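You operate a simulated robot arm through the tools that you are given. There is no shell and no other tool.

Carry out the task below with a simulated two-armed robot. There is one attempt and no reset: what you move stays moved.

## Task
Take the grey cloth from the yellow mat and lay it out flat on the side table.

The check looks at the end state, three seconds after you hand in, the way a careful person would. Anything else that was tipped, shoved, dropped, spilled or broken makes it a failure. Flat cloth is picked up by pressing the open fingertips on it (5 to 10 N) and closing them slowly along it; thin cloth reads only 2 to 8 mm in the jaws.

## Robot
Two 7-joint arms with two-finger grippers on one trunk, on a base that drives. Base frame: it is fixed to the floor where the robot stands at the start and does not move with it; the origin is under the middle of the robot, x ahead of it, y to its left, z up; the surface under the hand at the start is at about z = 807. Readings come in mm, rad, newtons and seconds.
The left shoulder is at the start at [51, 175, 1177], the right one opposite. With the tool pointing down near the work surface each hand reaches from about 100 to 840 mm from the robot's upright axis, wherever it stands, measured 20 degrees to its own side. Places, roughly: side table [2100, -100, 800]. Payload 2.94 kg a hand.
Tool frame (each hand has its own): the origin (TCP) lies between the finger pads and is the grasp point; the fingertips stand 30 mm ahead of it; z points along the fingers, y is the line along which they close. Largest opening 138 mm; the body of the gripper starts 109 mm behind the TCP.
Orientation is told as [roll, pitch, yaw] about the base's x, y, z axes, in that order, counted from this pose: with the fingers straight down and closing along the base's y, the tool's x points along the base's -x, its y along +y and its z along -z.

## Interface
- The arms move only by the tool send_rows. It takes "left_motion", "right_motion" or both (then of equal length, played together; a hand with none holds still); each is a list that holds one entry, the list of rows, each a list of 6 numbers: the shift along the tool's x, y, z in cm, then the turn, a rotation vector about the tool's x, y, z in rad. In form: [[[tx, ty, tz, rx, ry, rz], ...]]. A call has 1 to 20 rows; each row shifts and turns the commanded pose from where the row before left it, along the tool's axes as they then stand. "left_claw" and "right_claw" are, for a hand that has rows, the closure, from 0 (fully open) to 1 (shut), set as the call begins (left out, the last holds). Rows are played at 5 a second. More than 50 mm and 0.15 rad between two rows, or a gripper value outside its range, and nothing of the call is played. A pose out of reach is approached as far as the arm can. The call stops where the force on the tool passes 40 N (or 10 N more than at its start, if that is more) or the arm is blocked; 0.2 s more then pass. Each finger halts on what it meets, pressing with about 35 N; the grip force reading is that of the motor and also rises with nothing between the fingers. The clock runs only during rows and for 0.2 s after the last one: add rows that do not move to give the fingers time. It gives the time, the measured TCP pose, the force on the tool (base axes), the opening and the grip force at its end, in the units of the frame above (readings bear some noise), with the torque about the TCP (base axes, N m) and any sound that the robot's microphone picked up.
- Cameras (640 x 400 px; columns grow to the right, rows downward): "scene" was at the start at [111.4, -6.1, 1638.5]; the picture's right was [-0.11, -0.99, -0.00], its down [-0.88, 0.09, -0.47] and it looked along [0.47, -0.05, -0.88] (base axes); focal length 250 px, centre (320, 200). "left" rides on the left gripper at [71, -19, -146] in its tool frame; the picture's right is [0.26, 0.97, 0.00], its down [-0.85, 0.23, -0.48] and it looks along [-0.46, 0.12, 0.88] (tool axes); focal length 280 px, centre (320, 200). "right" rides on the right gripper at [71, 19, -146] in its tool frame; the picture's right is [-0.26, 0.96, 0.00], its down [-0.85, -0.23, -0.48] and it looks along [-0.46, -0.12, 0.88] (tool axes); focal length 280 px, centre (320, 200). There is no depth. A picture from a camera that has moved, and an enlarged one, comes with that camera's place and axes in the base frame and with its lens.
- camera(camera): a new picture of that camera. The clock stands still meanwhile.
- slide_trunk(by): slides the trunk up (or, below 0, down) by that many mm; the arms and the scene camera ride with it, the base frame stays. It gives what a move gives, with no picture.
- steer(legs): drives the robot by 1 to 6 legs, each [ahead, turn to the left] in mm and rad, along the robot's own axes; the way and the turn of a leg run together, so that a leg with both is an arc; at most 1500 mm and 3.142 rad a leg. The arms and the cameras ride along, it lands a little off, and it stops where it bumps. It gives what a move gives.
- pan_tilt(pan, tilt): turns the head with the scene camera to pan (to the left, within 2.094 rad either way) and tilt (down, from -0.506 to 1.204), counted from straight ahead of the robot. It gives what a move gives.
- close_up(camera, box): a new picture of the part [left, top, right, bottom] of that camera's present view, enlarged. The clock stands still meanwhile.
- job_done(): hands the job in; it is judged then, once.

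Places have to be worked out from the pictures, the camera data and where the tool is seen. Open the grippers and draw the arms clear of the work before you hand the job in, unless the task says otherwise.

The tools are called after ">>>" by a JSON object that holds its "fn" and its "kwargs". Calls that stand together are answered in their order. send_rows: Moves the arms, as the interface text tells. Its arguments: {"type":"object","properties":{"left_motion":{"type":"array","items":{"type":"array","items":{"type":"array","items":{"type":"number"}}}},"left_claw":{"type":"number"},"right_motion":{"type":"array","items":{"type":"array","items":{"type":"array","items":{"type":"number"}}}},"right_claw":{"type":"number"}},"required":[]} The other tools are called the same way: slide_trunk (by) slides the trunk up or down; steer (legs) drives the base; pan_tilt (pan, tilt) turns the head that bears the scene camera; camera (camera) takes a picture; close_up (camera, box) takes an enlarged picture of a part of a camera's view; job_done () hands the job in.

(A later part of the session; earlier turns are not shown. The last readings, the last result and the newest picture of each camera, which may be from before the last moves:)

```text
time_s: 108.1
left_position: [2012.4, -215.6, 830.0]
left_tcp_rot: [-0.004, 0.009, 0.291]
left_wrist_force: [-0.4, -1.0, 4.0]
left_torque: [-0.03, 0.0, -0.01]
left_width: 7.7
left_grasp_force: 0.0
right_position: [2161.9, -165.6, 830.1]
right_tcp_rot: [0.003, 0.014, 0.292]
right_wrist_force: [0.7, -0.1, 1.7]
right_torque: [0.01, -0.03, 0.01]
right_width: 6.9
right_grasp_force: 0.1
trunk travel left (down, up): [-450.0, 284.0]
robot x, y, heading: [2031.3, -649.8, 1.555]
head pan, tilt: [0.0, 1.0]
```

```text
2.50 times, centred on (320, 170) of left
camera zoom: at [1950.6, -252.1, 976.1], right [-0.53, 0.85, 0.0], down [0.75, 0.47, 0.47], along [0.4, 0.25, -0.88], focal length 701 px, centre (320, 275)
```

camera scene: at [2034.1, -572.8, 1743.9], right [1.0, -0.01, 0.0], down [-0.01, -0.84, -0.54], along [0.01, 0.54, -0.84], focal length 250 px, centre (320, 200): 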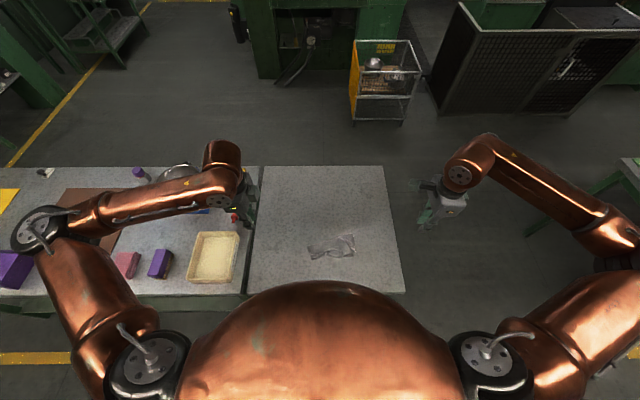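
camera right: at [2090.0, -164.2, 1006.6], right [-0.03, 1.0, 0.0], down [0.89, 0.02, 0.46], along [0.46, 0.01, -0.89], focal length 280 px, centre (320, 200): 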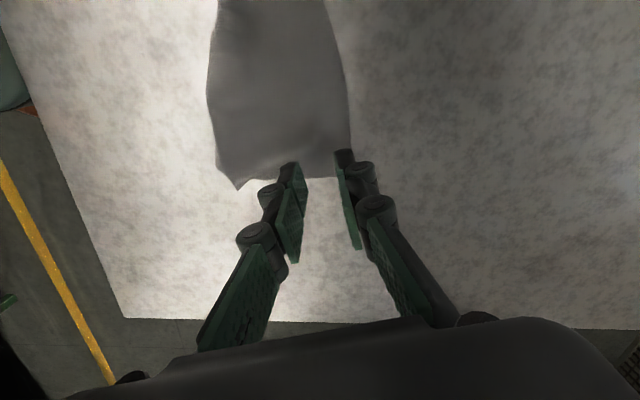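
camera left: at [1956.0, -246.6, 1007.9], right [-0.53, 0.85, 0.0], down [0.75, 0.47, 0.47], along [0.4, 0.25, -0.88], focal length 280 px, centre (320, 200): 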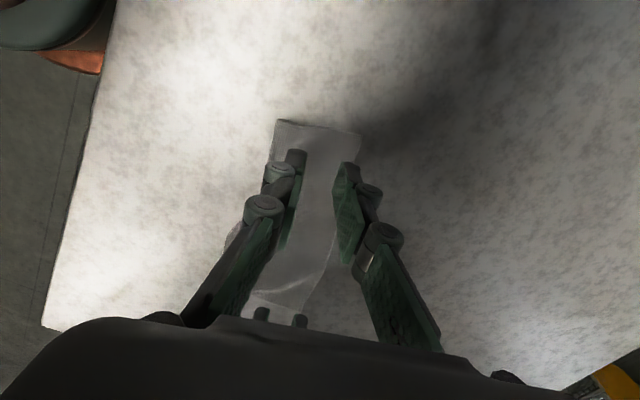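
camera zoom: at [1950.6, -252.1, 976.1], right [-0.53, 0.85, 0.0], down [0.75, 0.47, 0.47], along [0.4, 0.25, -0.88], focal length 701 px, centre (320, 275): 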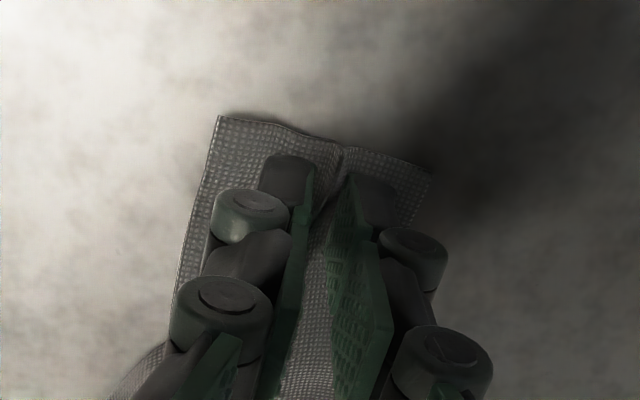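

The folds are between the jaws in both hands. I'll close fully and lift 15 cm so the cloth hangs and unfolds.

>>> {"fn": "send_rows", "kwargs": {"left_motion": [[[0, 0, 0, 0, 0, 0], [0, 0, 0, 0, 0, 0]]], "right_motion": [[[0, 0, 0, 0, 0, 0], [0, 0, 0, 0, 0, 0]]], "left_claw": 0.97, "right_claw": 0.97}}

>>> {"fn": "send_rows", "kwargs": {"left_motion": [[[0, 0, 0, 0, 0, 0], [0, 0, 0, 0, 0, 0], [0, 0, -0.7, 0, 0, 0], [0, 0, -1.3, 0, 0, 0], [0, 0, -2, 0, 0, 0], [0, 0, -2.5, 0, 0, 0], [0, 0, -2.5, 0, 0, 0], [0, 0, -2.5, 0, 0, 0], [0, 0, -2, 0, 0, 0], [0, 0, -1.5, 0, 0, 0], [0, 0, 0, 0, 0, 0], [0, 0, 0, 0, 0, 0]]], "right_motion": [[[0, 0, 0, 0, 0, 0], [0, 0, 0, 0, 0, 0], [0, 0, -0.7, 0, 0, 0], [0, 0, -1.3, 0, 0, 0], [0, 0, -2, 0, 0, 0], [0, 0, -2.5, 0, 0, 0], [0, 0, -2.5, 0, 0, 0], [0, 0, -2.5, 0, 0, 0], [0, 0, -2, 0, 0, 0], [0, 0, -1.5, 0, 0, 0], [0, 0, 0, 0, 0, 0], [0, 0, 0, 0, 0, 0]]], "left_claw": 1.0, "right_claw": 1.0}}

>>> {"fn": "close_up", "kwargs": {"camera": "scene", "box": [260, 170, 400, 270]}}

>>> {"fn": "camera", "kwargs": {"camera": "left"}}

>>> {"fn": "camera", "kwargs": {"camera": "right"}}

```text
time_s: 108.7
left_position: [2013.2, -215.5, 828.4]
left_tcp_rot: [-0.004, 0.008, 0.292]
left_wrist_force: [0.7, -0.5, 1.4]
left_torque: [-0.02, 0.01, 0.03]
left_width: 3.7
left_grasp_force: 0.1
right_position: [2161.2, -167.3, 829.6]
right_tcp_rot: [0.0, 0.014, 0.291]
right_wrist_force: [0.0, 0.2, 0.9]
right_torque: [0.01, -0.03, 0.02]
right_width: 4.1
right_grasp_force: 0.1
trunk travel left (down, up): [-450.0, 284.0]
robot x, y, heading: [2028.7, -652.4, 1.558]
head pan, tilt: [0.0, 1.0]
```

```text
time_s: 111.3
left_position: [2011.3, -213.4, 979.6]
left_tcp_rot: [-0.004, 0.009, 0.29]
left_wrist_force: [1.0, -0.2, 2.1]
left_torque: [0.03, -0.04, -0.01]
left_width: 0.0
left_grasp_force: 25.0
right_position: [2161.8, -168.6, 979.7]
right_tcp_rot: [0.002, 0.012, 0.291]
right_wrist_force: [0.3, -0.7, 0.0]
right_torque: [0.07, 0.0, -0.02]
right_width: 4.8
right_grasp_force: 41.5
trunk travel left (down, up): [-450.0, 284.0]
robot x, y, heading: [2030.9, -653.1, 1.554]
head pan, tilt: [0.0, 1.0]
```

```text
4.00 times, centred on (330, 220) of scene
camera zoom: at [2033.9, -573.7, 1744.0], right [1.0, -0.01, 0.0], down [-0.01, -0.84, -0.54], along [0.01, 0.54, -0.84], focal length 1001 px, centre (280, 120)
```

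zoom: 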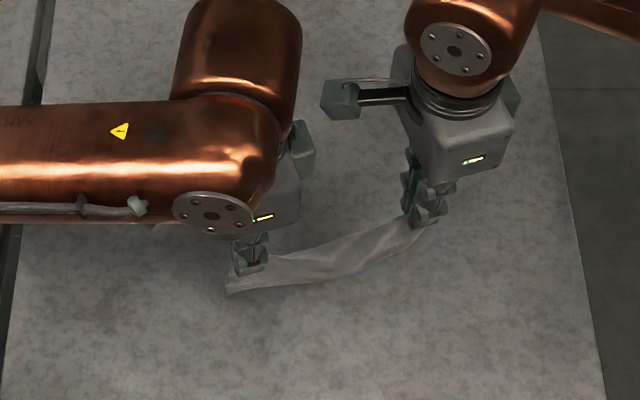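

```text
taken
camera left: at [1949.7, -250.7, 1126.2], right [-0.53, 0.85, 0.0], down [0.75, 0.47, 0.47], along [0.4, 0.25, -0.88], focal length 280 px, centre (320, 200)
```

left: 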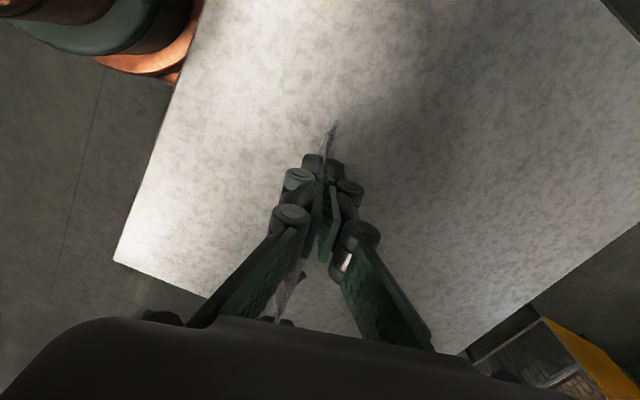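

```text
taken
camera right: at [2090.3, -169.1, 1126.5], right [-0.03, 1.0, 0.0], down [0.89, 0.02, 0.46], along [0.46, 0.01, -0.89], focal length 280 px, centre (320, 200)
```

right: 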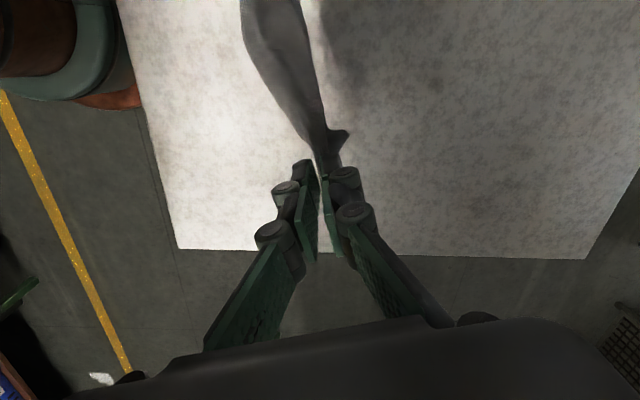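

It hangs shorter than 127 mm, as if doubled. I'll enlarge views to see whether two layers are held.

>>> {"fn": "close_up", "kwargs": {"camera": "right", "box": [200, 0, 400, 200]}}

>>> {"fn": "close_up", "kwargs": {"camera": "scene", "box": [300, 210, 375, 250]}}

>>> {"fn": "close_up", "kwargs": {"camera": "left", "box": [240, 90, 400, 340]}}

```text
2.00 times, centred on (300, 100) of right
camera zoom: at [2090.3, -169.1, 1126.5], right [-0.03, 1.0, 0.0], down [0.89, 0.02, 0.46], along [0.46, 0.01, -0.89], focal length 561 px, centre (360, 400)
```

zoom: 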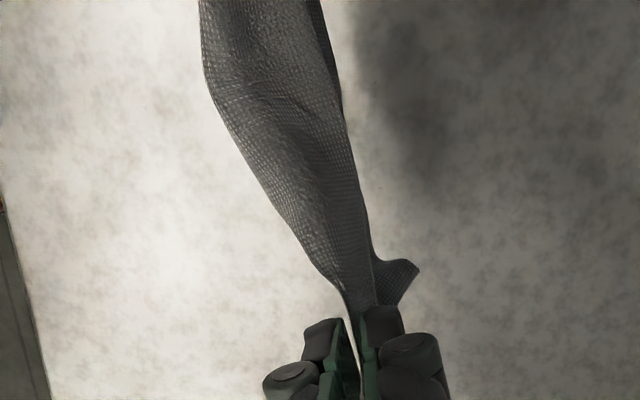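

```text
8.53 times, centred on (338, 230) of scene
camera zoom: at [2033.9, -573.7, 1744.0], right [1.0, -0.01, 0.0], down [-0.01, -0.84, -0.54], along [0.01, 0.54, -0.84], focal length 2135 px, centre (171, -56)
```

zoom: 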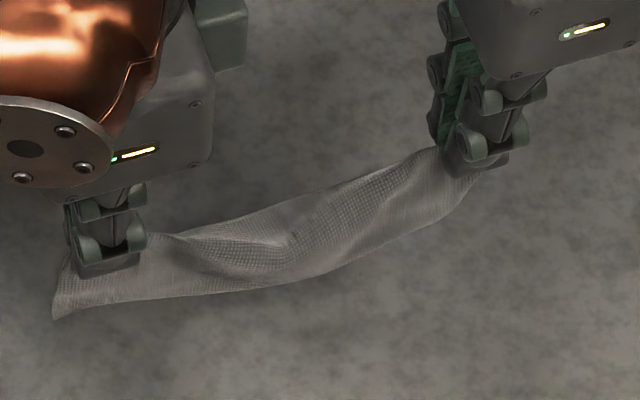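

```text
1.60 times, centred on (320, 215) of left
camera zoom: at [1949.7, -250.7, 1126.2], right [-0.53, 0.85, 0.0], down [0.75, 0.47, 0.47], along [0.4, 0.25, -0.88], focal length 449 px, centre (320, 176)
```

zoom: 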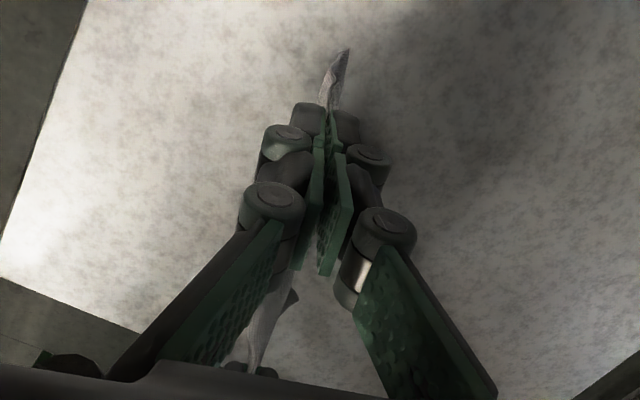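

I think the fold along the left side is a pleat caught in the pinch. I'll lay it down again, this time moving the hands well away from the robot and trailing the cloth across the table, so friction draws it out straight.

>>> {"fn": "send_rows", "kwargs": {"left_motion": [[[0, 0, 1.5, 0, 0, 0], [0, 0, 2, 0, 0, 0], [0, 0, 2, 0, 0, 0], [0, 0.5, 2, 0, 0, 0], [0, 1.0, 1.5, 0, 0, 0], [0, 1.4, 1.1, 0, 0, 0], [0, 1.5, 1.0, 0, 0, 0], [0, 1.5, 1.0, 0, 0, 0], [0, 1.5, 0.9, 0, 0, 0], [0, 1.5, 0.7, 0, 0, 0], [0, 1.5, 0.5, 0, 0, 0], [0, 1.5, 0.2, 0, 0, 0], [0, 1.5, 0.1, 0, 0, 0], [0, 1.5, 0, 0, 0, 0], [0, 1.0, 0, 0, 0, 0], [0, 0, 0, 0, 0, 0]]], "right_motion": [[[0, 0, 1.5, 0, 0, 0], [0, 0, 2, 0, 0, 0], [0, 0, 2, 0, 0, 0], [0, 0.5, 2, 0, 0, 0], [0, 1.0, 1.5, 0, 0, 0], [0, 1.4, 1.1, 0, 0, 0], [0, 1.5, 1.0, 0, 0, 0], [0, 1.5, 1.0, 0, 0, 0], [0, 1.5, 0.9, 0, 0, 0], [0, 1.5, 0.7, 0, 0, 0], [0, 1.5, 0.5, 0, 0, 0], [0, 1.5, 0.2, 0, 0, 0], [0, 1.5, 0.1, 0, 0, 0], [0, 1.5, 0, 0, 0, 0], [0, 1.0, 0, 0, 0, 0], [0, 0, 0, 0, 0, 0]]]}}

>>> {"fn": "close_up", "kwargs": {"camera": "scene", "box": [260, 160, 400, 260]}}

>>> {"fn": "camera", "kwargs": {"camera": "left"}}

>>> {"fn": "camera", "kwargs": {"camera": "right"}}

```text
time_s: 114.7
left_position: [1965.9, -62.5, 834.9]
left_tcp_rot: [-0.003, 0.007, 0.291]
left_wrist_force: [0.5, 1.4, -1.5]
left_torque: [-0.01, 0.04, -0.01]
left_width: 1.3
left_grasp_force: 27.5
right_position: [2115.5, -15.4, 834.8]
right_tcp_rot: [0.001, 0.014, 0.291]
right_wrist_force: [1.8, 0.0, 3.3]
right_torque: [0.21, 0.05, 0.0]
right_width: 0.8
right_grasp_force: 30.7
trunk travel left (down, up): [-450.0, 284.0]
robot x, y, heading: [2033.3, -653.8, 1.556]
head pan, tilt: [0.0, 1.0]
```

```text
4.00 times, centred on (330, 210) of scene
camera zoom: at [2033.7, -573.7, 1744.0], right [1.0, -0.01, 0.0], down [-0.01, -0.84, -0.54], along [0.01, 0.54, -0.84], focal length 1001 px, centre (280, 160)
```

zoom: 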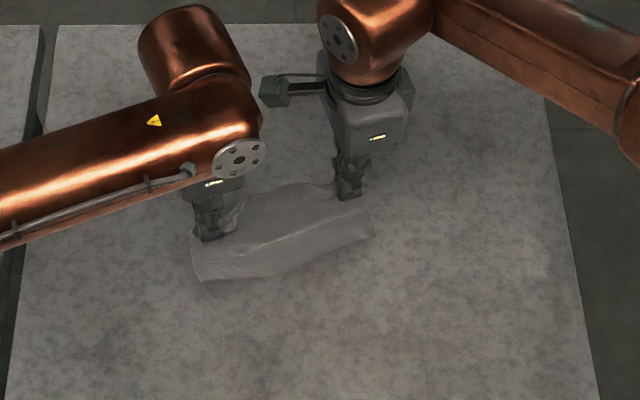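

```text
taken
camera left: at [1905.0, -100.2, 980.9], right [-0.53, 0.85, 0.0], down [0.75, 0.47, 0.47], along [0.4, 0.25, -0.88], focal length 280 px, centre (320, 200)
```

left: 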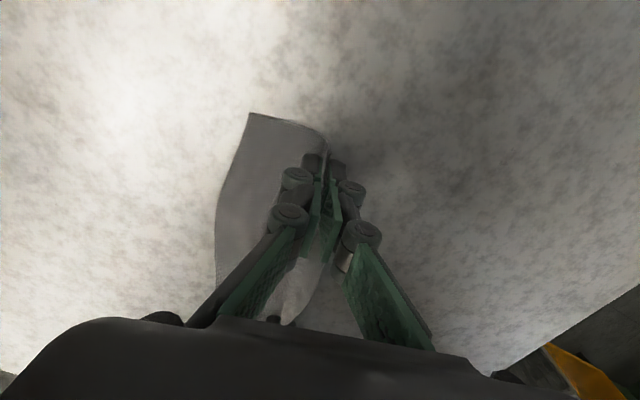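

```text
taken
camera right: at [2043.0, -15.9, 980.1], right [-0.03, 1.0, 0.0], down [0.89, 0.02, 0.46], along [0.46, 0.01, -0.89], focal length 280 px, centre (320, 200)
```

right: 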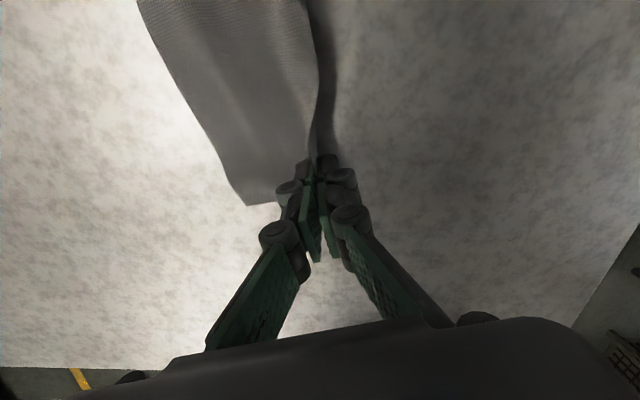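

The cloth now trails neatly behind the hands with a straight near edge. I'll drag it another 5 cm to draw out the rest, with the tips almost on the surface.

>>> {"fn": "send_rows", "kwargs": {"left_motion": [[[0, 1.0, 0.1, 0, 0, 0], [0, 1.2, 0, 0, 0, 0], [0, 1.2, 0, 0, 0, 0], [0, 1.0, 0, 0, 0, 0], [0, 0.6, 0, 0, 0, 0], [0, 0, 0, 0, 0, 0]]], "right_motion": [[[0, 1.0, 0.1, 0, 0, 0], [0, 1.2, 0, 0, 0, 0], [0, 1.2, 0, 0, 0, 0], [0, 1.0, 0, 0, 0, 0], [0, 0.6, 0, 0, 0, 0], [0, 0, 0, 0, 0, 0]]]}}

>>> {"fn": "close_up", "kwargs": {"camera": "scene", "box": [280, 170, 370, 240]}}

>>> {"fn": "close_up", "kwargs": {"camera": "right", "box": [120, 0, 440, 220]}}

```text
time_s: 116.1
left_position: [1953.7, -13.9, 834.5]
left_tcp_rot: [-0.005, 0.007, 0.292]
left_wrist_force: [-0.5, 1.2, -2.0]
left_torque: [-0.09, -0.04, 0.03]
left_width: 7.1
left_grasp_force: 37.3
right_position: [2100.7, 32.2, 832.7]
right_tcp_rot: [0.001, 0.015, 0.291]
right_wrist_force: [0.1, 1.0, -2.3]
right_torque: [0.03, -0.03, 0.01]
right_width: 7.1
right_grasp_force: 36.7
trunk travel left (down, up): [-450.0, 284.0]
robot x, y, heading: [2025.0, -650.9, 1.556]
head pan, tilt: [0.0, 1.0]
```

```text
5.71 times, centred on (325, 205) of scene
camera zoom: at [2033.7, -573.9, 1744.0], right [1.0, -0.01, 0.0], down [-0.01, -0.84, -0.54], along [0.01, 0.54, -0.84], focal length 1430 px, centre (291, 171)
```

zoom: 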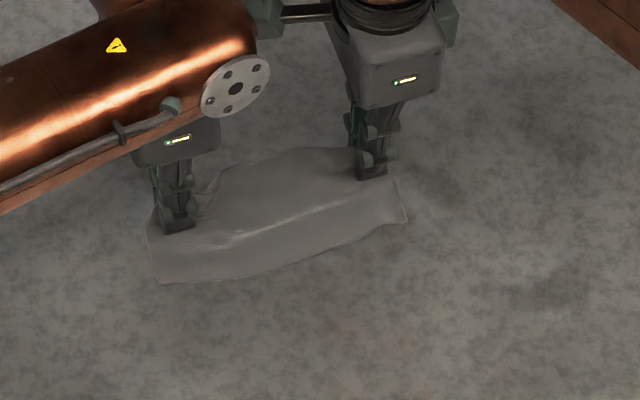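

```text
1.82 times, centred on (280, 110) of right
camera zoom: at [2029.3, 31.3, 980.3], right [-0.03, 1.0, 0.0], down [0.89, 0.02, 0.46], along [0.46, 0.01, -0.89], focal length 510 px, centre (393, 364)
```

zoom: 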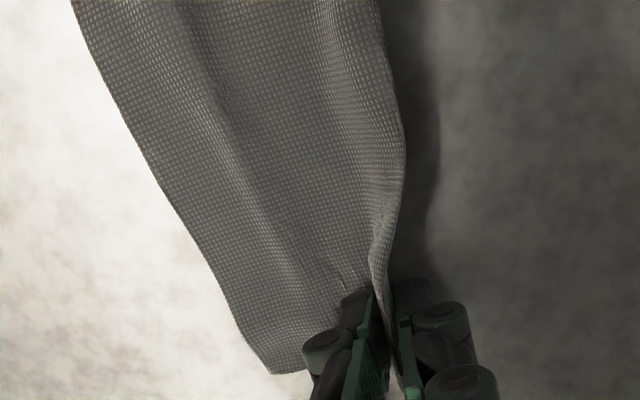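

Looks good. I'll lower the tips onto the surface and open the jaws in small steps so the pinched folds spread flat, then lift.

>>> {"fn": "send_rows", "kwargs": {"left_motion": [[[0, 0, 0.2, 0, 0, 0], [0, 0, 0.1, 0, 0, 0], [0, 0, 0, 0, 0, 0]]], "right_motion": [[[0, 0, 0.1, 0, 0, 0], [0, 0, 0.05, 0, 0, 0], [0, 0, 0, 0, 0, 0]]]}}

>>> {"fn": "send_rows", "kwargs": {"left_motion": [[[0, 0, 0, 0, 0, 0], [0, 0, 0, 0, 0, 0], [0, 0, 0, 0, 0, 0]]], "right_motion": [[[0, 0, 0, 0, 0, 0], [0, 0, 0, 0, 0, 0], [0, 0, 0, 0, 0, 0]]], "left_claw": 0.93, "right_claw": 0.93}}

>>> {"fn": "send_rows", "kwargs": {"left_motion": [[[0, 0, 0, 0, 0, 0], [0, 0, 0, 0, 0, 0], [0, 0, 0, 0, 0, 0]]], "right_motion": [[[0, 0, 0, 0, 0, 0], [0, 0, 0, 0, 0, 0], [0, 0, 0, 0, 0, 0]]], "left_claw": 0.84, "right_claw": 0.84}}

>>> {"fn": "send_rows", "kwargs": {"left_motion": [[[0, 0, -0.5, 0, 0, 0], [0, 0, -1, 0, 0, 0], [0, 0, -2, 0, 0, 0], [0, 0, -3, 0, 0, 0], [0, 0, -4, 0, 0, 0], [0, 0, -4, 0, 0, 0], [2, 0, -4, 0, 0, 0], [4, 0, 0, 0, 0, 0], [4, 0, 0, 0, 0, 0], [4, 0, 0, 0, 0, 0], [0, 0, 0, 0, 0, 0]]], "right_motion": [[[0, 0, -0.5, 0, 0, 0], [0, 0, -1, 0, 0, 0], [0, 0, -2, 0, 0, 0], [0, 0, -3, 0, 0, 0], [0, 0, -4, 0, 0, 0], [0, 0, -4, 0, 0, 0], [-2, 0, -4, 0, 0, 0], [-4, 0, 0, 0, 0, 0], [-4, 0, 0, 0, 0, 0], [-4, 0, 0, 0, 0, 0], [0, 0, 0, 0, 0, 0]]]}}

>>> {"fn": "close_up", "kwargs": {"camera": "scene", "box": [280, 170, 370, 240]}}

>>> {"fn": "camera", "kwargs": {"camera": "scene"}}

```text
time_s: 116.9
left_position: [1952.1, -14.9, 829.4]
left_tcp_rot: [-0.004, 0.005, 0.291]
left_wrist_force: [0.5, -0.7, -0.1]
left_torque: [0.03, 0.0, 0.04]
left_width: 3.8
left_grasp_force: 30.2
right_position: [2101.1, 32.5, 832.6]
right_tcp_rot: [0.002, 0.015, 0.29]
right_wrist_force: [-0.5, -0.4, -1.5]
right_torque: [-0.01, -0.09, 0.01]
right_width: 7.0
right_grasp_force: 34.8
trunk travel left (down, up): [-450.0, 284.0]
robot x, y, heading: [2034.7, -652.1, 1.557]
head pan, tilt: [0.0, 1.0]
```

```text
time_s: 117.7
left_position: [1953.4, -14.5, 830.3]
left_tcp_rot: [-0.003, 0.007, 0.291]
left_wrist_force: [0.9, -0.6, -0.4]
left_torque: [0.0, -0.02, -0.01]
left_width: 9.8
left_grasp_force: 0.0
right_position: [2101.2, 32.4, 831.0]
right_tcp_rot: [0.001, 0.014, 0.291]
right_wrist_force: [-1.2, 0.4, -1.0]
right_torque: [0.03, -0.04, 0.0]
right_width: 9.9
right_grasp_force: 0.0
trunk travel left (down, up): [-450.0, 284.0]
robot x, y, heading: [2031.8, -652.2, 1.558]
head pan, tilt: [0.0, 1.0]
```

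```text
time_s: 118.5
left_position: [1952.3, -14.8, 831.6]
left_tcp_rot: [-0.003, 0.007, 0.292]
left_wrist_force: [0.0, 0.5, 2.2]
left_torque: [-0.02, -0.03, -0.01]
left_width: 21.6
left_grasp_force: 0.1
right_position: [2101.0, 32.8, 831.8]
right_tcp_rot: [0.0, 0.015, 0.292]
right_wrist_force: [-0.3, -0.8, -0.1]
right_torque: [-0.04, -0.02, 0.01]
right_width: 22.1
right_grasp_force: 0.0
trunk travel left (down, up): [-450.0, 284.0]
robot x, y, heading: [2031.7, -652.2, 1.555]
head pan, tilt: [0.0, 1.0]
```

```text
time_s: 120.9
left_position: [1818.1, -54.1, 1017.0]
left_tcp_rot: [-0.005, 0.008, 0.291]
left_wrist_force: [-0.7, 0.7, 0.4]
left_torque: [0.01, 0.01, 0.0]
left_width: 22.0
left_grasp_force: 0.1
right_position: [2238.3, 69.8, 1013.0]
right_tcp_rot: [0.0, 0.013, 0.292]
right_wrist_force: [0.2, 0.0, -0.2]
right_torque: [-0.04, 0.02, -0.03]
right_width: 22.3
right_grasp_force: 0.1
trunk travel left (down, up): [-450.0, 284.0]
robot x, y, heading: [2034.4, -652.1, 1.556]
head pan, tilt: [0.0, 1.0]
```

```text
5.71 times, centred on (325, 205) of scene
camera zoom: at [2033.9, -572.8, 1743.9], right [1.0, -0.01, 0.0], down [-0.01, -0.84, -0.54], along [0.01, 0.54, -0.84], focal length 1430 px, centre (291, 171)
```

zoom: 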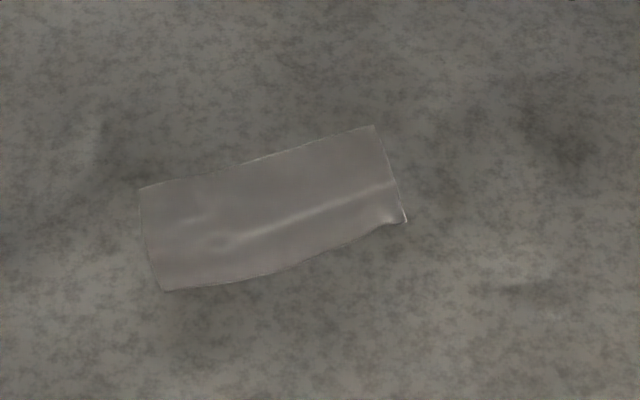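

```text
taken
camera scene: at [2033.9, -572.8, 1743.9], right [1.0, -0.01, 0.0], down [-0.01, -0.84, -0.54], along [0.01, 0.54, -0.84], focal length 250 px, centre (320, 200)
```

scene: 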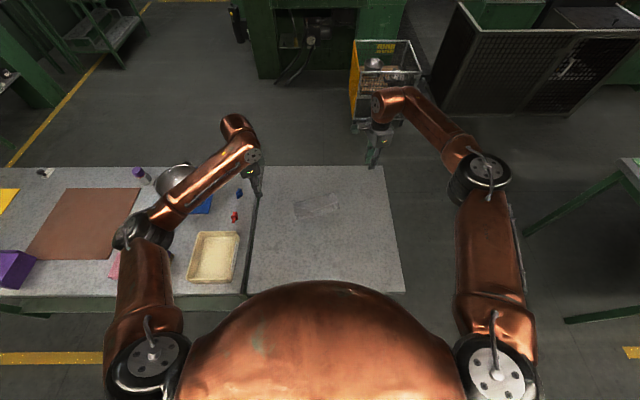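

Very nice: it now lies nearly flat, about 192 × 93 mm. But the depth should be 127 mm, so about 34 mm is still hidden in a tuck. I'll look closer.

>>> {"fn": "close_up", "kwargs": {"camera": "scene", "box": [298, 192, 344, 222]}}

>>> {"fn": "camera", "kwargs": {"camera": "left"}}

>>> {"fn": "camera", "kwargs": {"camera": "right"}}

```text
13.33 times, centred on (321, 207) of scene
camera zoom: at [2033.9, -572.8, 1743.9], right [1.0, -0.01, 0.0], down [-0.01, -0.84, -0.54], along [0.01, 0.54, -0.84], focal length 3336 px, centre (307, 107)
```

zoom: 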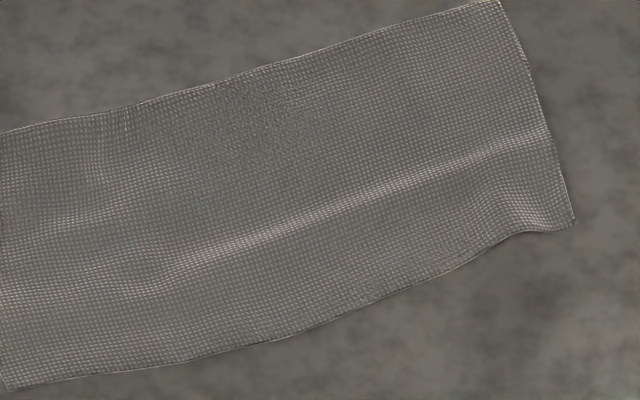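

```text
taken
camera left: at [1755.8, -91.1, 1162.8], right [-0.53, 0.85, 0.0], down [0.75, 0.47, 0.47], along [0.4, 0.25, -0.88], focal length 280 px, centre (320, 200)
```

left: 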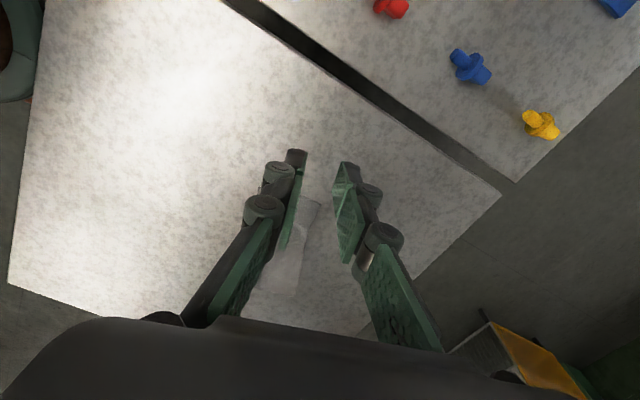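

```text
taken
camera right: at [2165.3, 69.7, 1160.3], right [-0.03, 1.0, 0.0], down [0.89, 0.03, 0.46], along [0.46, 0.01, -0.89], focal length 280 px, centre (320, 200)
```

right: 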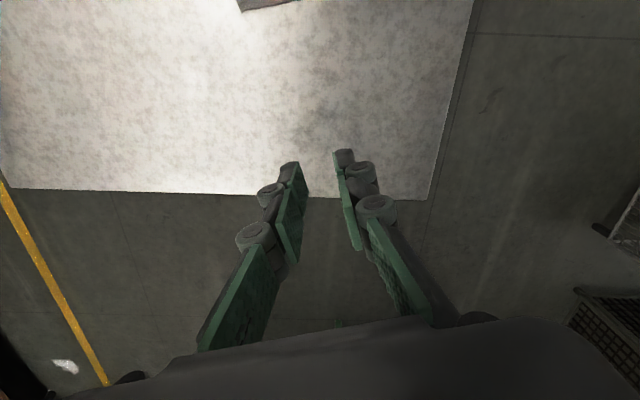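

The straight ridge about 35 mm from the near edge is the shadow of a hem: a 34 mm strip of the near side is folded underneath (93 + 34 = 127). I'll lift it once more by the far edge, where the tucked hem can no longer be caught in the pinch, so it can drop open.

>>> {"fn": "send_rows", "kwargs": {"left_motion": [[[-3.63, 0.41, 0, 0, 0, 0], [-3.63, 0.41, 0, 0, 0, 0], [-3.63, 0.41, 0, 0, 0, 0], [-3.63, 0.4, 0, 0, 0, 0], [0, 0, 4, 0, 0, 0], [0, 0, 4, 0, 0, 0], [0, 0, 4, 0, 0, 0], [0, 0, 3, 0, 0, 0], [0, 0, 2.2, 0, 0, 0], [0, 0, 0, 0, 0, 0], [0, 0, 0, 0, 0, 0]]], "right_motion": [[[3.62, 0.47, 0, 0, 0, 0], [3.62, 0.47, 0, 0, 0, 0], [3.62, 0.47, 0, 0, 0, 0], [3.62, 0.47, 0, 0, 0, 0], [0, 0, 4, 0, 0, 0], [0, 0, 4, 0, 0, 0], [0, 0, 4, 0, 0, 0], [0, 0, 3, 0, 0, 0], [0, 0, 1.8, 0, 0, 0], [0, 0, 0, 0, 0, 0], [0, 0, 0, 0, 0, 0]]], "left_claw": 0.82, "right_claw": 0.82}}

>>> {"fn": "camera", "kwargs": {"camera": "left"}}

>>> {"fn": "camera", "kwargs": {"camera": "right"}}

```text
time_s: 123.3
left_position: [1954.0, 3.3, 843.8]
left_tcp_rot: [-0.003, 0.008, 0.291]
left_wrist_force: [0.1, 0.4, 0.6]
left_torque: [-0.03, 0.05, -0.02]
left_width: 24.7
left_grasp_force: 0.0
right_position: [2088.9, 49.9, 849.6]
right_tcp_rot: [0.002, 0.015, 0.293]
right_wrist_force: [0.1, 0.3, -0.1]
right_torque: [0.02, 0.01, 0.0]
right_width: 24.9
right_grasp_force: 0.2
trunk travel left (down, up): [-450.0, 284.0]
robot x, y, heading: [2034.1, -649.8, 1.562]
head pan, tilt: [0.0, 1.0]
```

```text
taken
camera left: at [1893.2, -34.7, 990.4], right [-0.53, 0.85, 0.0], down [0.75, 0.47, 0.47], along [0.4, 0.25, -0.88], focal length 280 px, centre (320, 200)
```

left: 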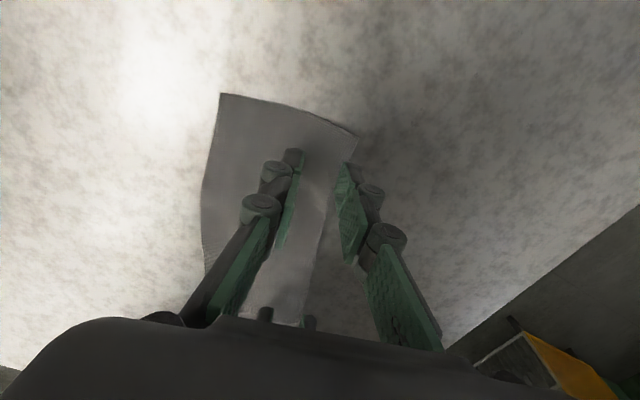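

```text
taken
camera right: at [2016.9, 49.4, 996.2], right [-0.03, 1.0, 0.0], down [0.89, 0.02, 0.46], along [0.46, 0.01, -0.89], focal length 280 px, centre (320, 200)
```

right: 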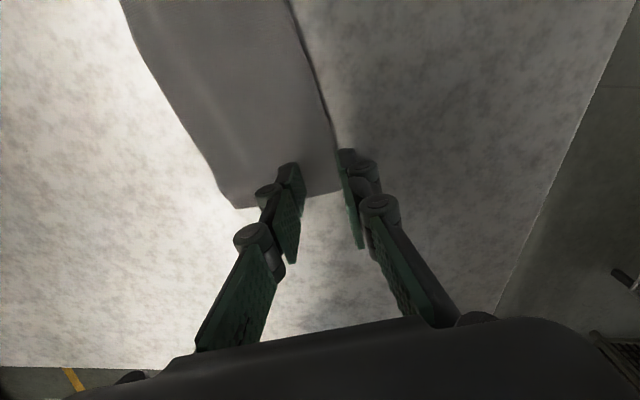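

Measured against the wrist views, the left hand is about 19 mm and the right about 13 mm inside the far edge. I'll shift them to about 24 mm and descend to near contact.

>>> {"fn": "send_rows", "kwargs": {"left_motion": [[[0.4, -0.5, 0.3, 0, 0, 0], [0, 0, 0.5, 0, 0, 0], [0, 0, 0.3, 0, 0, 0], [0, 0, 0, 0, 0, 0]]], "right_motion": [[[-0.5, -1.0, 0.3, 0, 0, 0], [0, 0, 0.6, 0, 0, 0], [0, 0, 0.5, 0, 0, 0], [0, 0, 0.2, 0, 0, 0]]]}}

>>> {"fn": "close_up", "kwargs": {"camera": "right", "box": [200, 50, 440, 210]}}

>>> {"fn": "close_up", "kwargs": {"camera": "left", "box": [200, 90, 440, 250]}}

```text
time_s: 124.3
left_position: [1950.8, -3.2, 833.7]
left_tcp_rot: [-0.003, 0.006, 0.289]
left_wrist_force: [-0.2, -0.1, 0.3]
left_torque: [-0.02, 0.0, 0.03]
left_width: 25.0
left_grasp_force: 0.1
right_position: [2098.3, 39.7, 831.9]
right_tcp_rot: [0.0, 0.013, 0.292]
right_wrist_force: [0.0, 0.1, 0.6]
right_torque: [0.0, -0.03, -0.01]
right_width: 24.9
right_grasp_force: 0.0
trunk travel left (down, up): [-450.0, 284.0]
robot x, y, heading: [2032.4, -651.3, 1.557]
head pan, tilt: [0.0, 1.0]
```

```text
2.50 times, centred on (320, 130) of right
camera zoom: at [2026.0, 39.4, 978.8], right [-0.03, 1.0, 0.0], down [0.89, 0.02, 0.46], along [0.46, 0.01, -0.89], focal length 701 px, centre (320, 375)
```

zoom: 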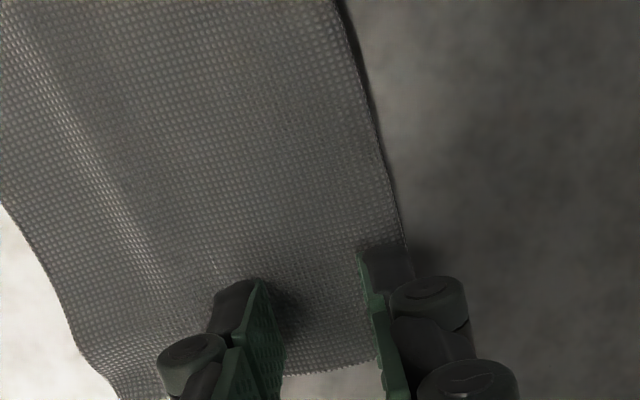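

```text
2.50 times, centred on (320, 170) of left
camera zoom: at [1889.4, -40.3, 979.6], right [-0.53, 0.85, 0.0], down [0.75, 0.47, 0.47], along [0.4, 0.25, -0.88], focal length 701 px, centre (320, 275)
```

zoom: 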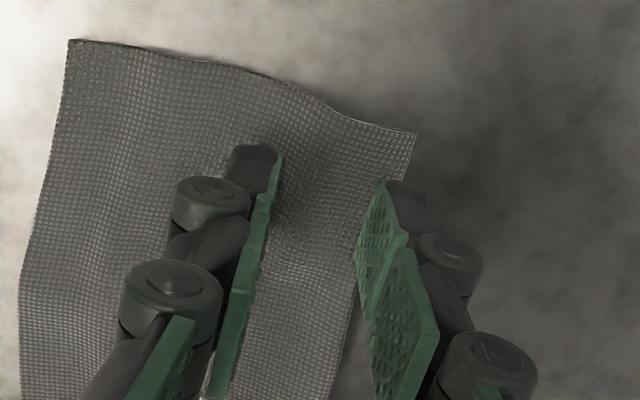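

The left outer finger straddles the far edge, so I'll shift the left hand 7 mm and the right 2 mm further inward, then take up contact.

>>> {"fn": "send_rows", "kwargs": {"left_motion": [[[0, -0.7, 0, 0, 0, 0], [0, 0, 0.1, 0, 0, 0], [0, 0, 0.1, 0, 0, 0], [0, 0, 0, 0, 0, 0]]], "right_motion": [[[0, -0.2, 0, 0, 0, 0], [0, 0, 0.1, 0, 0, 0], [0, 0, 0.05, 0, 0, 0], [0, 0, 0, 0, 0, 0]]]}}

```text
time_s: 125.3
left_position: [1952.1, -10.8, 832.3]
left_tcp_rot: [-0.002, 0.008, 0.291]
left_wrist_force: [-0.6, 0.2, -0.6]
left_torque: [0.05, 0.04, -0.03]
left_width: 24.9
left_grasp_force: 0.0
right_position: [2097.5, 38.6, 831.4]
right_tcp_rot: [0.001, 0.012, 0.292]
right_wrist_force: [-1.1, -0.4, 6.0]
right_torque: [0.12, -0.02, 0.04]
right_width: 24.1
right_grasp_force: 0.0
trunk travel left (down, up): [-450.0, 284.0]
robot x, y, heading: [2033.2, -645.9, 1.56]
head pan, tilt: [0.0, 1.0]
```

The right presses 6 N. I'll lower the left 1.5 mm.

>>> {"fn": "send_rows", "kwargs": {"left_motion": [[[0, 0, 0.1, 0, 0, 0], [0, 0, 0.05, 0, 0, 0], [0, 0, 0, 0, 0, 0]]], "right_motion": [[[0, 0, 0, 0, 0, 0], [0, 0, 0, 0, 0, 0], [0, 0, 0, 0, 0, 0]]]}}

```text
time_s: 126.1
left_position: [1951.2, -9.8, 831.1]
left_tcp_rot: [-0.003, 0.007, 0.291]
left_wrist_force: [1.5, 0.8, 6.9]
left_torque: [0.08, 0.01, -0.02]
left_width: 24.8
left_grasp_force: 0.0
right_position: [2100.4, 38.5, 831.2]
right_tcp_rot: [0.002, 0.014, 0.291]
right_wrist_force: [-1.1, -1.3, 7.4]
right_torque: [0.14, 0.0, 0.03]
right_width: 23.9
right_grasp_force: 0.0
trunk travel left (down, up): [-450.0, 284.0]
robot x, y, heading: [2032.5, -655.8, 1.556]
head pan, tilt: [0.0, 1.0]
```

Both press about 7 N. I'll start the slow closing.

>>> {"fn": "send_rows", "kwargs": {"left_motion": [[[0, 0, 0, 0, 0, 0], [0, 0, 0, 0, 0, 0]]], "right_motion": [[[0, 0, 0, 0, 0, 0], [0, 0, 0, 0, 0, 0]]], "left_claw": 0.85, "right_claw": 0.85}}

>>> {"fn": "send_rows", "kwargs": {"left_motion": [[[0, 0, 0, 0, 0, 0], [0, 0, 0, 0, 0, 0]]], "right_motion": [[[0, 0, 0, 0, 0, 0], [0, 0, 0, 0, 0, 0]]], "left_claw": 0.87, "right_claw": 0.87}}

```text
time_s: 126.7
left_position: [1951.6, -11.8, 830.7]
left_tcp_rot: [-0.003, 0.007, 0.292]
left_wrist_force: [0.5, 1.0, 8.5]
left_torque: [0.0, 0.01, 0.0]
left_width: 19.8
left_grasp_force: 0.0
right_position: [2100.0, 39.9, 831.5]
right_tcp_rot: [0.001, 0.013, 0.292]
right_wrist_force: [-0.8, -0.3, 6.7]
right_torque: [0.09, -0.04, -0.03]
right_width: 19.8
right_grasp_force: 0.1
trunk travel left (down, up): [-450.0, 284.0]
robot x, y, heading: [2033.1, -649.8, 1.556]
head pan, tilt: [0.0, 1.0]
```

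```text
time_s: 127.3
left_position: [1952.5, -10.6, 829.4]
left_tcp_rot: [-0.002, 0.008, 0.291]
left_wrist_force: [0.4, 0.9, 11.2]
left_torque: [0.08, 0.01, 0.04]
left_width: 17.1
left_grasp_force: 0.0
right_position: [2098.9, 38.4, 830.2]
right_tcp_rot: [0.001, 0.014, 0.292]
right_wrist_force: [0.5, 0.1, 4.8]
right_torque: [0.06, -0.03, -0.01]
right_width: 17.6
right_grasp_force: 0.2
trunk travel left (down, up): [-450.0, 284.0]
robot x, y, heading: [2034.2, -654.8, 1.561]
head pan, tilt: [0.0, 1.0]
```

Forces are 11 N and 5 N — good enough with a small correction. I'll keep closing.

>>> {"fn": "send_rows", "kwargs": {"left_motion": [[[0, 0, -0.02, 0, 0, 0], [0, 0, 0, 0, 0, 0]]], "right_motion": [[[0, 0, 0.03, 0, 0, 0], [0, 0, 0, 0, 0, 0]]], "left_claw": 0.89, "right_claw": 0.89}}

>>> {"fn": "close_up", "kwargs": {"camera": "right", "box": [200, 50, 440, 210]}}

>>> {"fn": "close_up", "kwargs": {"camera": "left", "box": [200, 90, 440, 250]}}

```text
time_s: 127.9
left_position: [1950.3, -11.3, 830.3]
left_tcp_rot: [-0.003, 0.01, 0.291]
left_wrist_force: [-1.0, 0.5, 9.7]
left_torque: [0.05, 0.1, 0.03]
left_width: 14.8
left_grasp_force: 0.0
right_position: [2099.2, 38.6, 831.4]
right_tcp_rot: [0.001, 0.013, 0.291]
right_wrist_force: [0.5, -0.3, 4.3]
right_torque: [0.09, -0.09, -0.01]
right_width: 14.9
right_grasp_force: 0.1
trunk travel left (down, up): [-450.0, 284.0]
robot x, y, heading: [2033.5, -651.1, 1.557]
head pan, tilt: [0.0, 1.0]
```

```text
2.50 times, centred on (320, 130) of right
camera zoom: at [2026.8, 37.9, 977.4], right [-0.03, 1.0, 0.0], down [0.89, 0.02, 0.46], along [0.46, 0.01, -0.89], focal length 701 px, centre (320, 375)
```

zoom: 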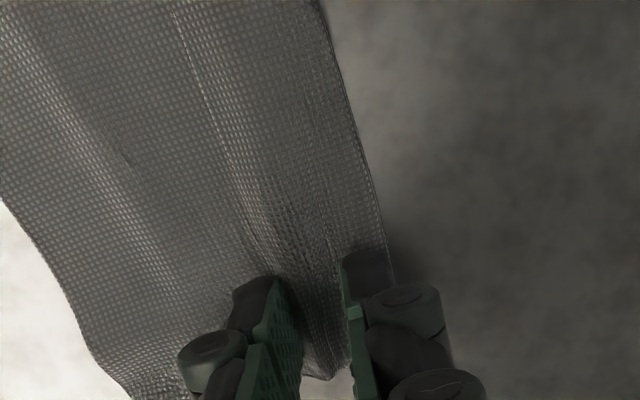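

```text
2.50 times, centred on (320, 170) of left
camera zoom: at [1889.9, -48.4, 976.1], right [-0.53, 0.85, 0.0], down [0.75, 0.47, 0.47], along [0.4, 0.25, -0.88], focal length 701 px, centre (320, 275)
```

zoom: 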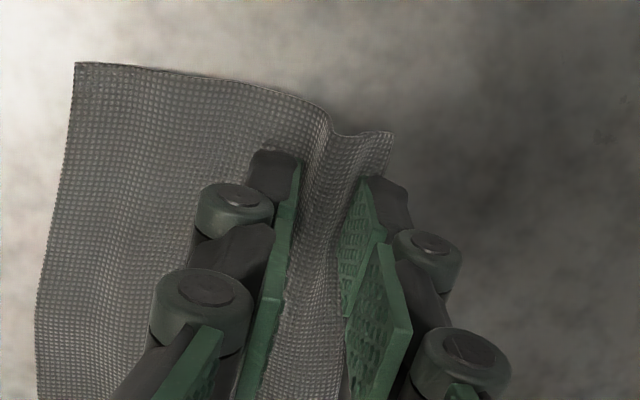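

Ridges are forming in both hands. I'll continue closing with a small correction on the right.

>>> {"fn": "send_rows", "kwargs": {"left_motion": [[[0, 0, 0, 0, 0, 0], [0, 0, 0, 0, 0, 0]]], "right_motion": [[[0, 0, 0.03, 0, 0, 0], [0, 0, 0, 0, 0, 0]]], "left_claw": 0.91, "right_claw": 0.91}}

>>> {"fn": "send_rows", "kwargs": {"left_motion": [[[0, 0, 0, 0, 0, 0], [0, 0, 0, 0, 0, 0]]], "right_motion": [[[0, 0, 0, 0, 0, 0], [0, 0, 0, 0, 0, 0]]], "left_claw": 0.93, "right_claw": 0.93}}

>>> {"fn": "close_up", "kwargs": {"camera": "left", "box": [200, 90, 440, 250]}}

>>> {"fn": "close_up", "kwargs": {"camera": "right", "box": [200, 50, 440, 210]}}

```text
time_s: 128.5
left_position: [1952.0, -11.2, 830.3]
left_tcp_rot: [-0.004, 0.006, 0.291]
left_wrist_force: [-0.2, 1.3, 6.5]
left_torque: [0.04, 0.04, -0.01]
left_width: 12.1
left_grasp_force: 0.0
right_position: [2098.5, 38.4, 830.9]
right_tcp_rot: [0.002, 0.013, 0.29]
right_wrist_force: [-0.4, 1.1, 5.9]
right_torque: [0.06, -0.04, -0.01]
right_width: 12.6
right_grasp_force: 0.1
trunk travel left (down, up): [-450.0, 284.0]
robot x, y, heading: [2033.6, -649.4, 1.551]
head pan, tilt: [0.0, 1.0]
```

```text
time_s: 129.1
left_position: [1951.5, -10.4, 830.9]
left_tcp_rot: [-0.003, 0.007, 0.292]
left_wrist_force: [0.8, 0.2, 4.1]
left_torque: [0.02, -0.01, 0.01]
left_width: 9.9
left_grasp_force: 0.1
right_position: [2099.7, 39.6, 830.6]
right_tcp_rot: [0.003, 0.013, 0.29]
right_wrist_force: [0.2, 0.1, 6.1]
right_torque: [0.02, 0.01, 0.02]
right_width: 10.2
right_grasp_force: 0.1
trunk travel left (down, up): [-450.0, 284.0]
robot x, y, heading: [2031.8, -649.8, 1.555]
head pan, tilt: [0.0, 1.0]
```

```text
2.50 times, centred on (320, 170) of left
camera zoom: at [1890.3, -48.3, 975.7], right [-0.53, 0.85, 0.0], down [0.75, 0.47, 0.47], along [0.4, 0.25, -0.88], focal length 701 px, centre (320, 275)
```

zoom: 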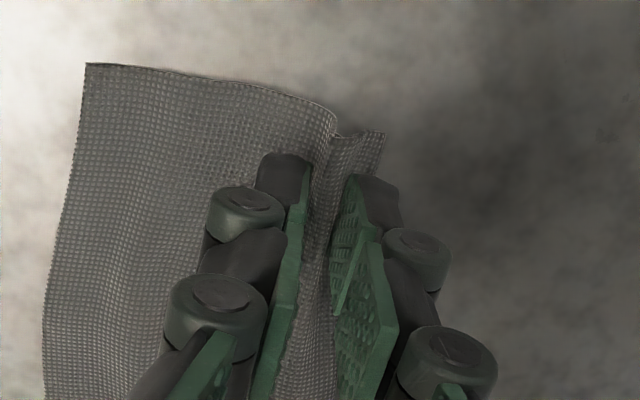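

```text
2.50 times, centred on (320, 130) of right
camera zoom: at [2026.8, 38.1, 977.0], right [-0.03, 1.0, 0.0], down [0.89, 0.02, 0.46], along [0.46, 0.01, -0.89], focal length 701 px, centre (320, 375)
```

zoom: 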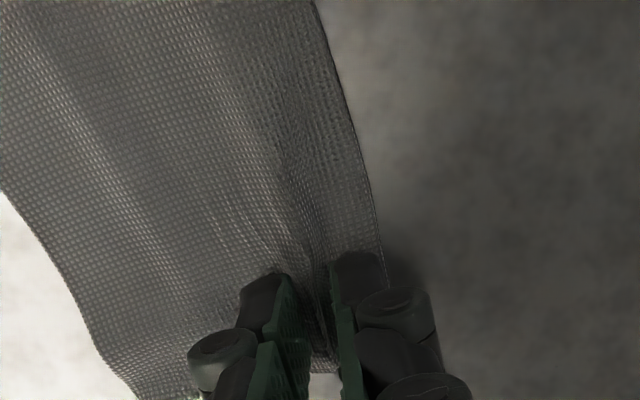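

Good folds in both jaws. I'll close, grip and lift 16 cm.

>>> {"fn": "send_rows", "kwargs": {"left_motion": [[[0, 0, 0, 0, 0, 0], [0, 0, 0, 0, 0, 0]]], "right_motion": [[[0, 0, 0, 0, 0, 0], [0, 0, 0, 0, 0, 0]]], "left_claw": 0.955, "right_claw": 0.955}}

>>> {"fn": "send_rows", "kwargs": {"left_motion": [[[0, 0, 0, 0, 0, 0], [0, 0, 0, 0, 0, 0], [0, 0, -0.7, 0, 0, 0], [0, 0, -1.3, 0, 0, 0], [0, 0, -2, 0, 0, 0], [0, 0, -2.5, 0, 0, 0], [0, 0, -2.5, 0, 0, 0], [0, 0, -2.5, 0, 0, 0], [0, 0, -2.5, 0, 0, 0], [0, 0, -2, 0, 0, 0], [0, 0, 0, 0, 0, 0]]], "right_motion": [[[0, 0, 0, 0, 0, 0], [0, 0, 0, 0, 0, 0], [0, 0, -0.7, 0, 0, 0], [0, 0, -1.3, 0, 0, 0], [0, 0, -2, 0, 0, 0], [0, 0, -2.5, 0, 0, 0], [0, 0, -2.5, 0, 0, 0], [0, 0, -2.5, 0, 0, 0], [0, 0, -2.5, 0, 0, 0], [0, 0, -2, 0, 0, 0], [0, 0, 0, 0, 0, 0]]], "left_claw": 1.0, "right_claw": 1.0}}

>>> {"fn": "close_up", "kwargs": {"camera": "scene", "box": [280, 150, 370, 220]}}

>>> {"fn": "close_up", "kwargs": {"camera": "right", "box": [160, 0, 420, 200]}}

>>> {"fn": "close_up", "kwargs": {"camera": "left", "box": [200, 60, 440, 340]}}

```text
time_s: 129.7
left_position: [1952.3, -11.4, 829.8]
left_tcp_rot: [-0.002, 0.007, 0.291]
left_wrist_force: [0.1, 0.1, 3.8]
left_torque: [-0.01, 0.02, 0.01]
left_width: 8.8
left_grasp_force: 1.5
right_position: [2099.5, 38.1, 829.3]
right_tcp_rot: [0.0, 0.013, 0.292]
right_wrist_force: [-1.4, 0.0, 4.8]
right_torque: [0.02, -0.01, 0.01]
right_width: 6.1
right_grasp_force: 0.2
trunk travel left (down, up): [-450.0, 284.0]
robot x, y, heading: [2031.5, -653.0, 1.558]
head pan, tilt: [0.0, 1.0]
```

```text
time_s: 132.1
left_position: [1952.1, -6.8, 990.8]
left_tcp_rot: [-0.005, 0.01, 0.291]
left_wrist_force: [-0.5, -0.5, 0.8]
left_torque: [-0.07, -0.03, -0.03]
left_width: 4.3
left_grasp_force: 30.3
right_position: [2102.6, 39.6, 989.6]
right_tcp_rot: [0.001, 0.015, 0.292]
right_wrist_force: [-0.8, 1.0, 0.4]
right_torque: [-0.11, -0.03, -0.02]
right_width: 5.4
right_grasp_force: 31.3
trunk travel left (down, up): [-450.0, 284.0]
robot x, y, heading: [2029.9, -647.9, 1.556]
head pan, tilt: [0.0, 1.0]
```

```text
5.71 times, centred on (325, 185) of scene
camera zoom: at [2033.5, -573.1, 1743.9], right [1.0, -0.01, 0.0], down [-0.01, -0.84, -0.54], along [0.01, 0.54, -0.84], focal length 1430 px, centre (291, 286)
```

zoom: 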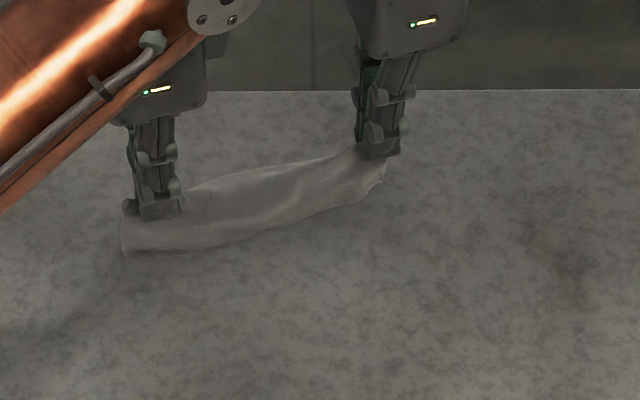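

```text
2.00 times, centred on (290, 100) of right
camera zoom: at [2029.4, 38.9, 1136.8], right [-0.03, 1.0, 0.0], down [0.89, 0.02, 0.46], along [0.46, 0.01, -0.89], focal length 561 px, centre (380, 400)
```

zoom: 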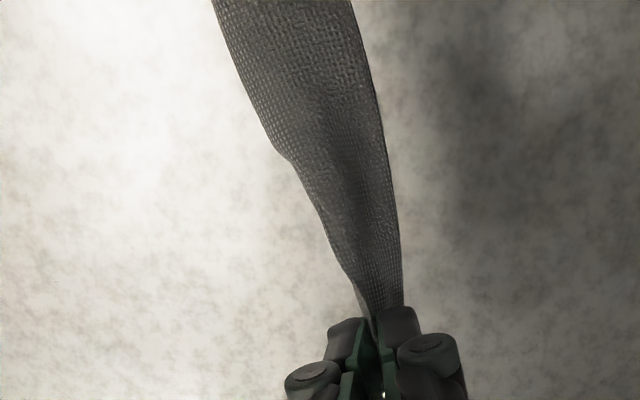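

```text
1.43 times, centred on (320, 200) of left
camera zoom: at [1890.0, -45.2, 1134.9], right [-0.53, 0.85, 0.0], down [0.75, 0.47, 0.47], along [0.4, 0.25, -0.88], focal length 401 px, centre (320, 200)
```

zoom: 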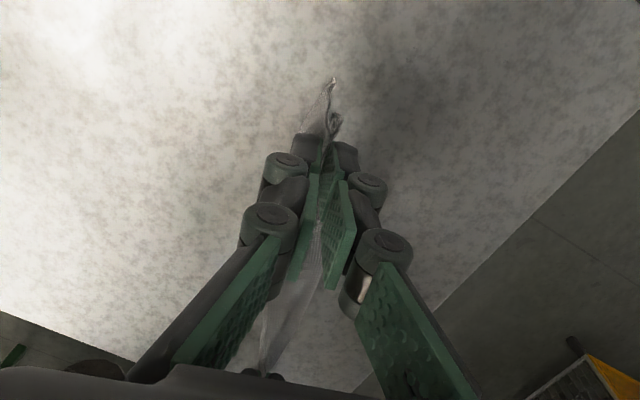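

It still hangs about 58 mm below the grip, so the strip seems to stay folded. I'll zoom on the end profile in the left camera to see which side the flap is on.

>>> {"fn": "close_up", "kwargs": {"camera": "left", "box": [290, 100, 350, 160]}}

>>> {"fn": "close_up", "kwargs": {"camera": "scene", "box": [294, 166, 340, 198]}}

```text
6.67 times, centred on (320, 130) of left
camera zoom: at [1890.0, -45.2, 1134.9], right [-0.53, 0.85, 0.0], down [0.75, 0.47, 0.47], along [0.4, 0.25, -0.88], focal length 1869 px, centre (320, 667)
```

zoom: 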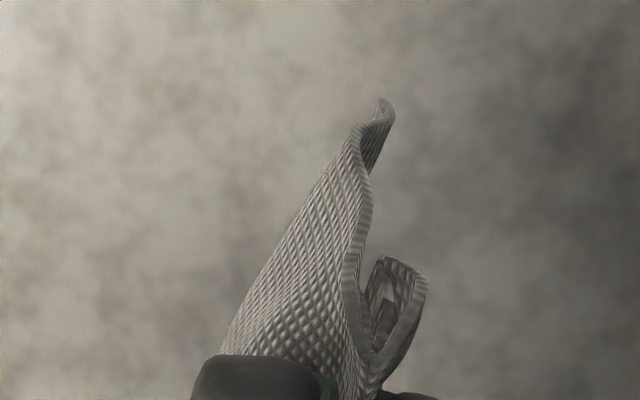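

```text
12.50 times, centred on (317, 182) of scene
camera zoom: at [2033.5, -573.1, 1743.9], right [1.0, -0.01, 0.0], down [-0.01, -0.84, -0.54], along [0.01, 0.54, -0.84], focal length 3128 px, centre (358, 425)
```

zoom: 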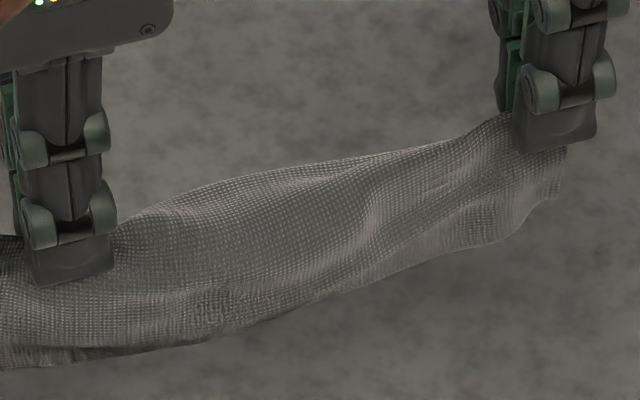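

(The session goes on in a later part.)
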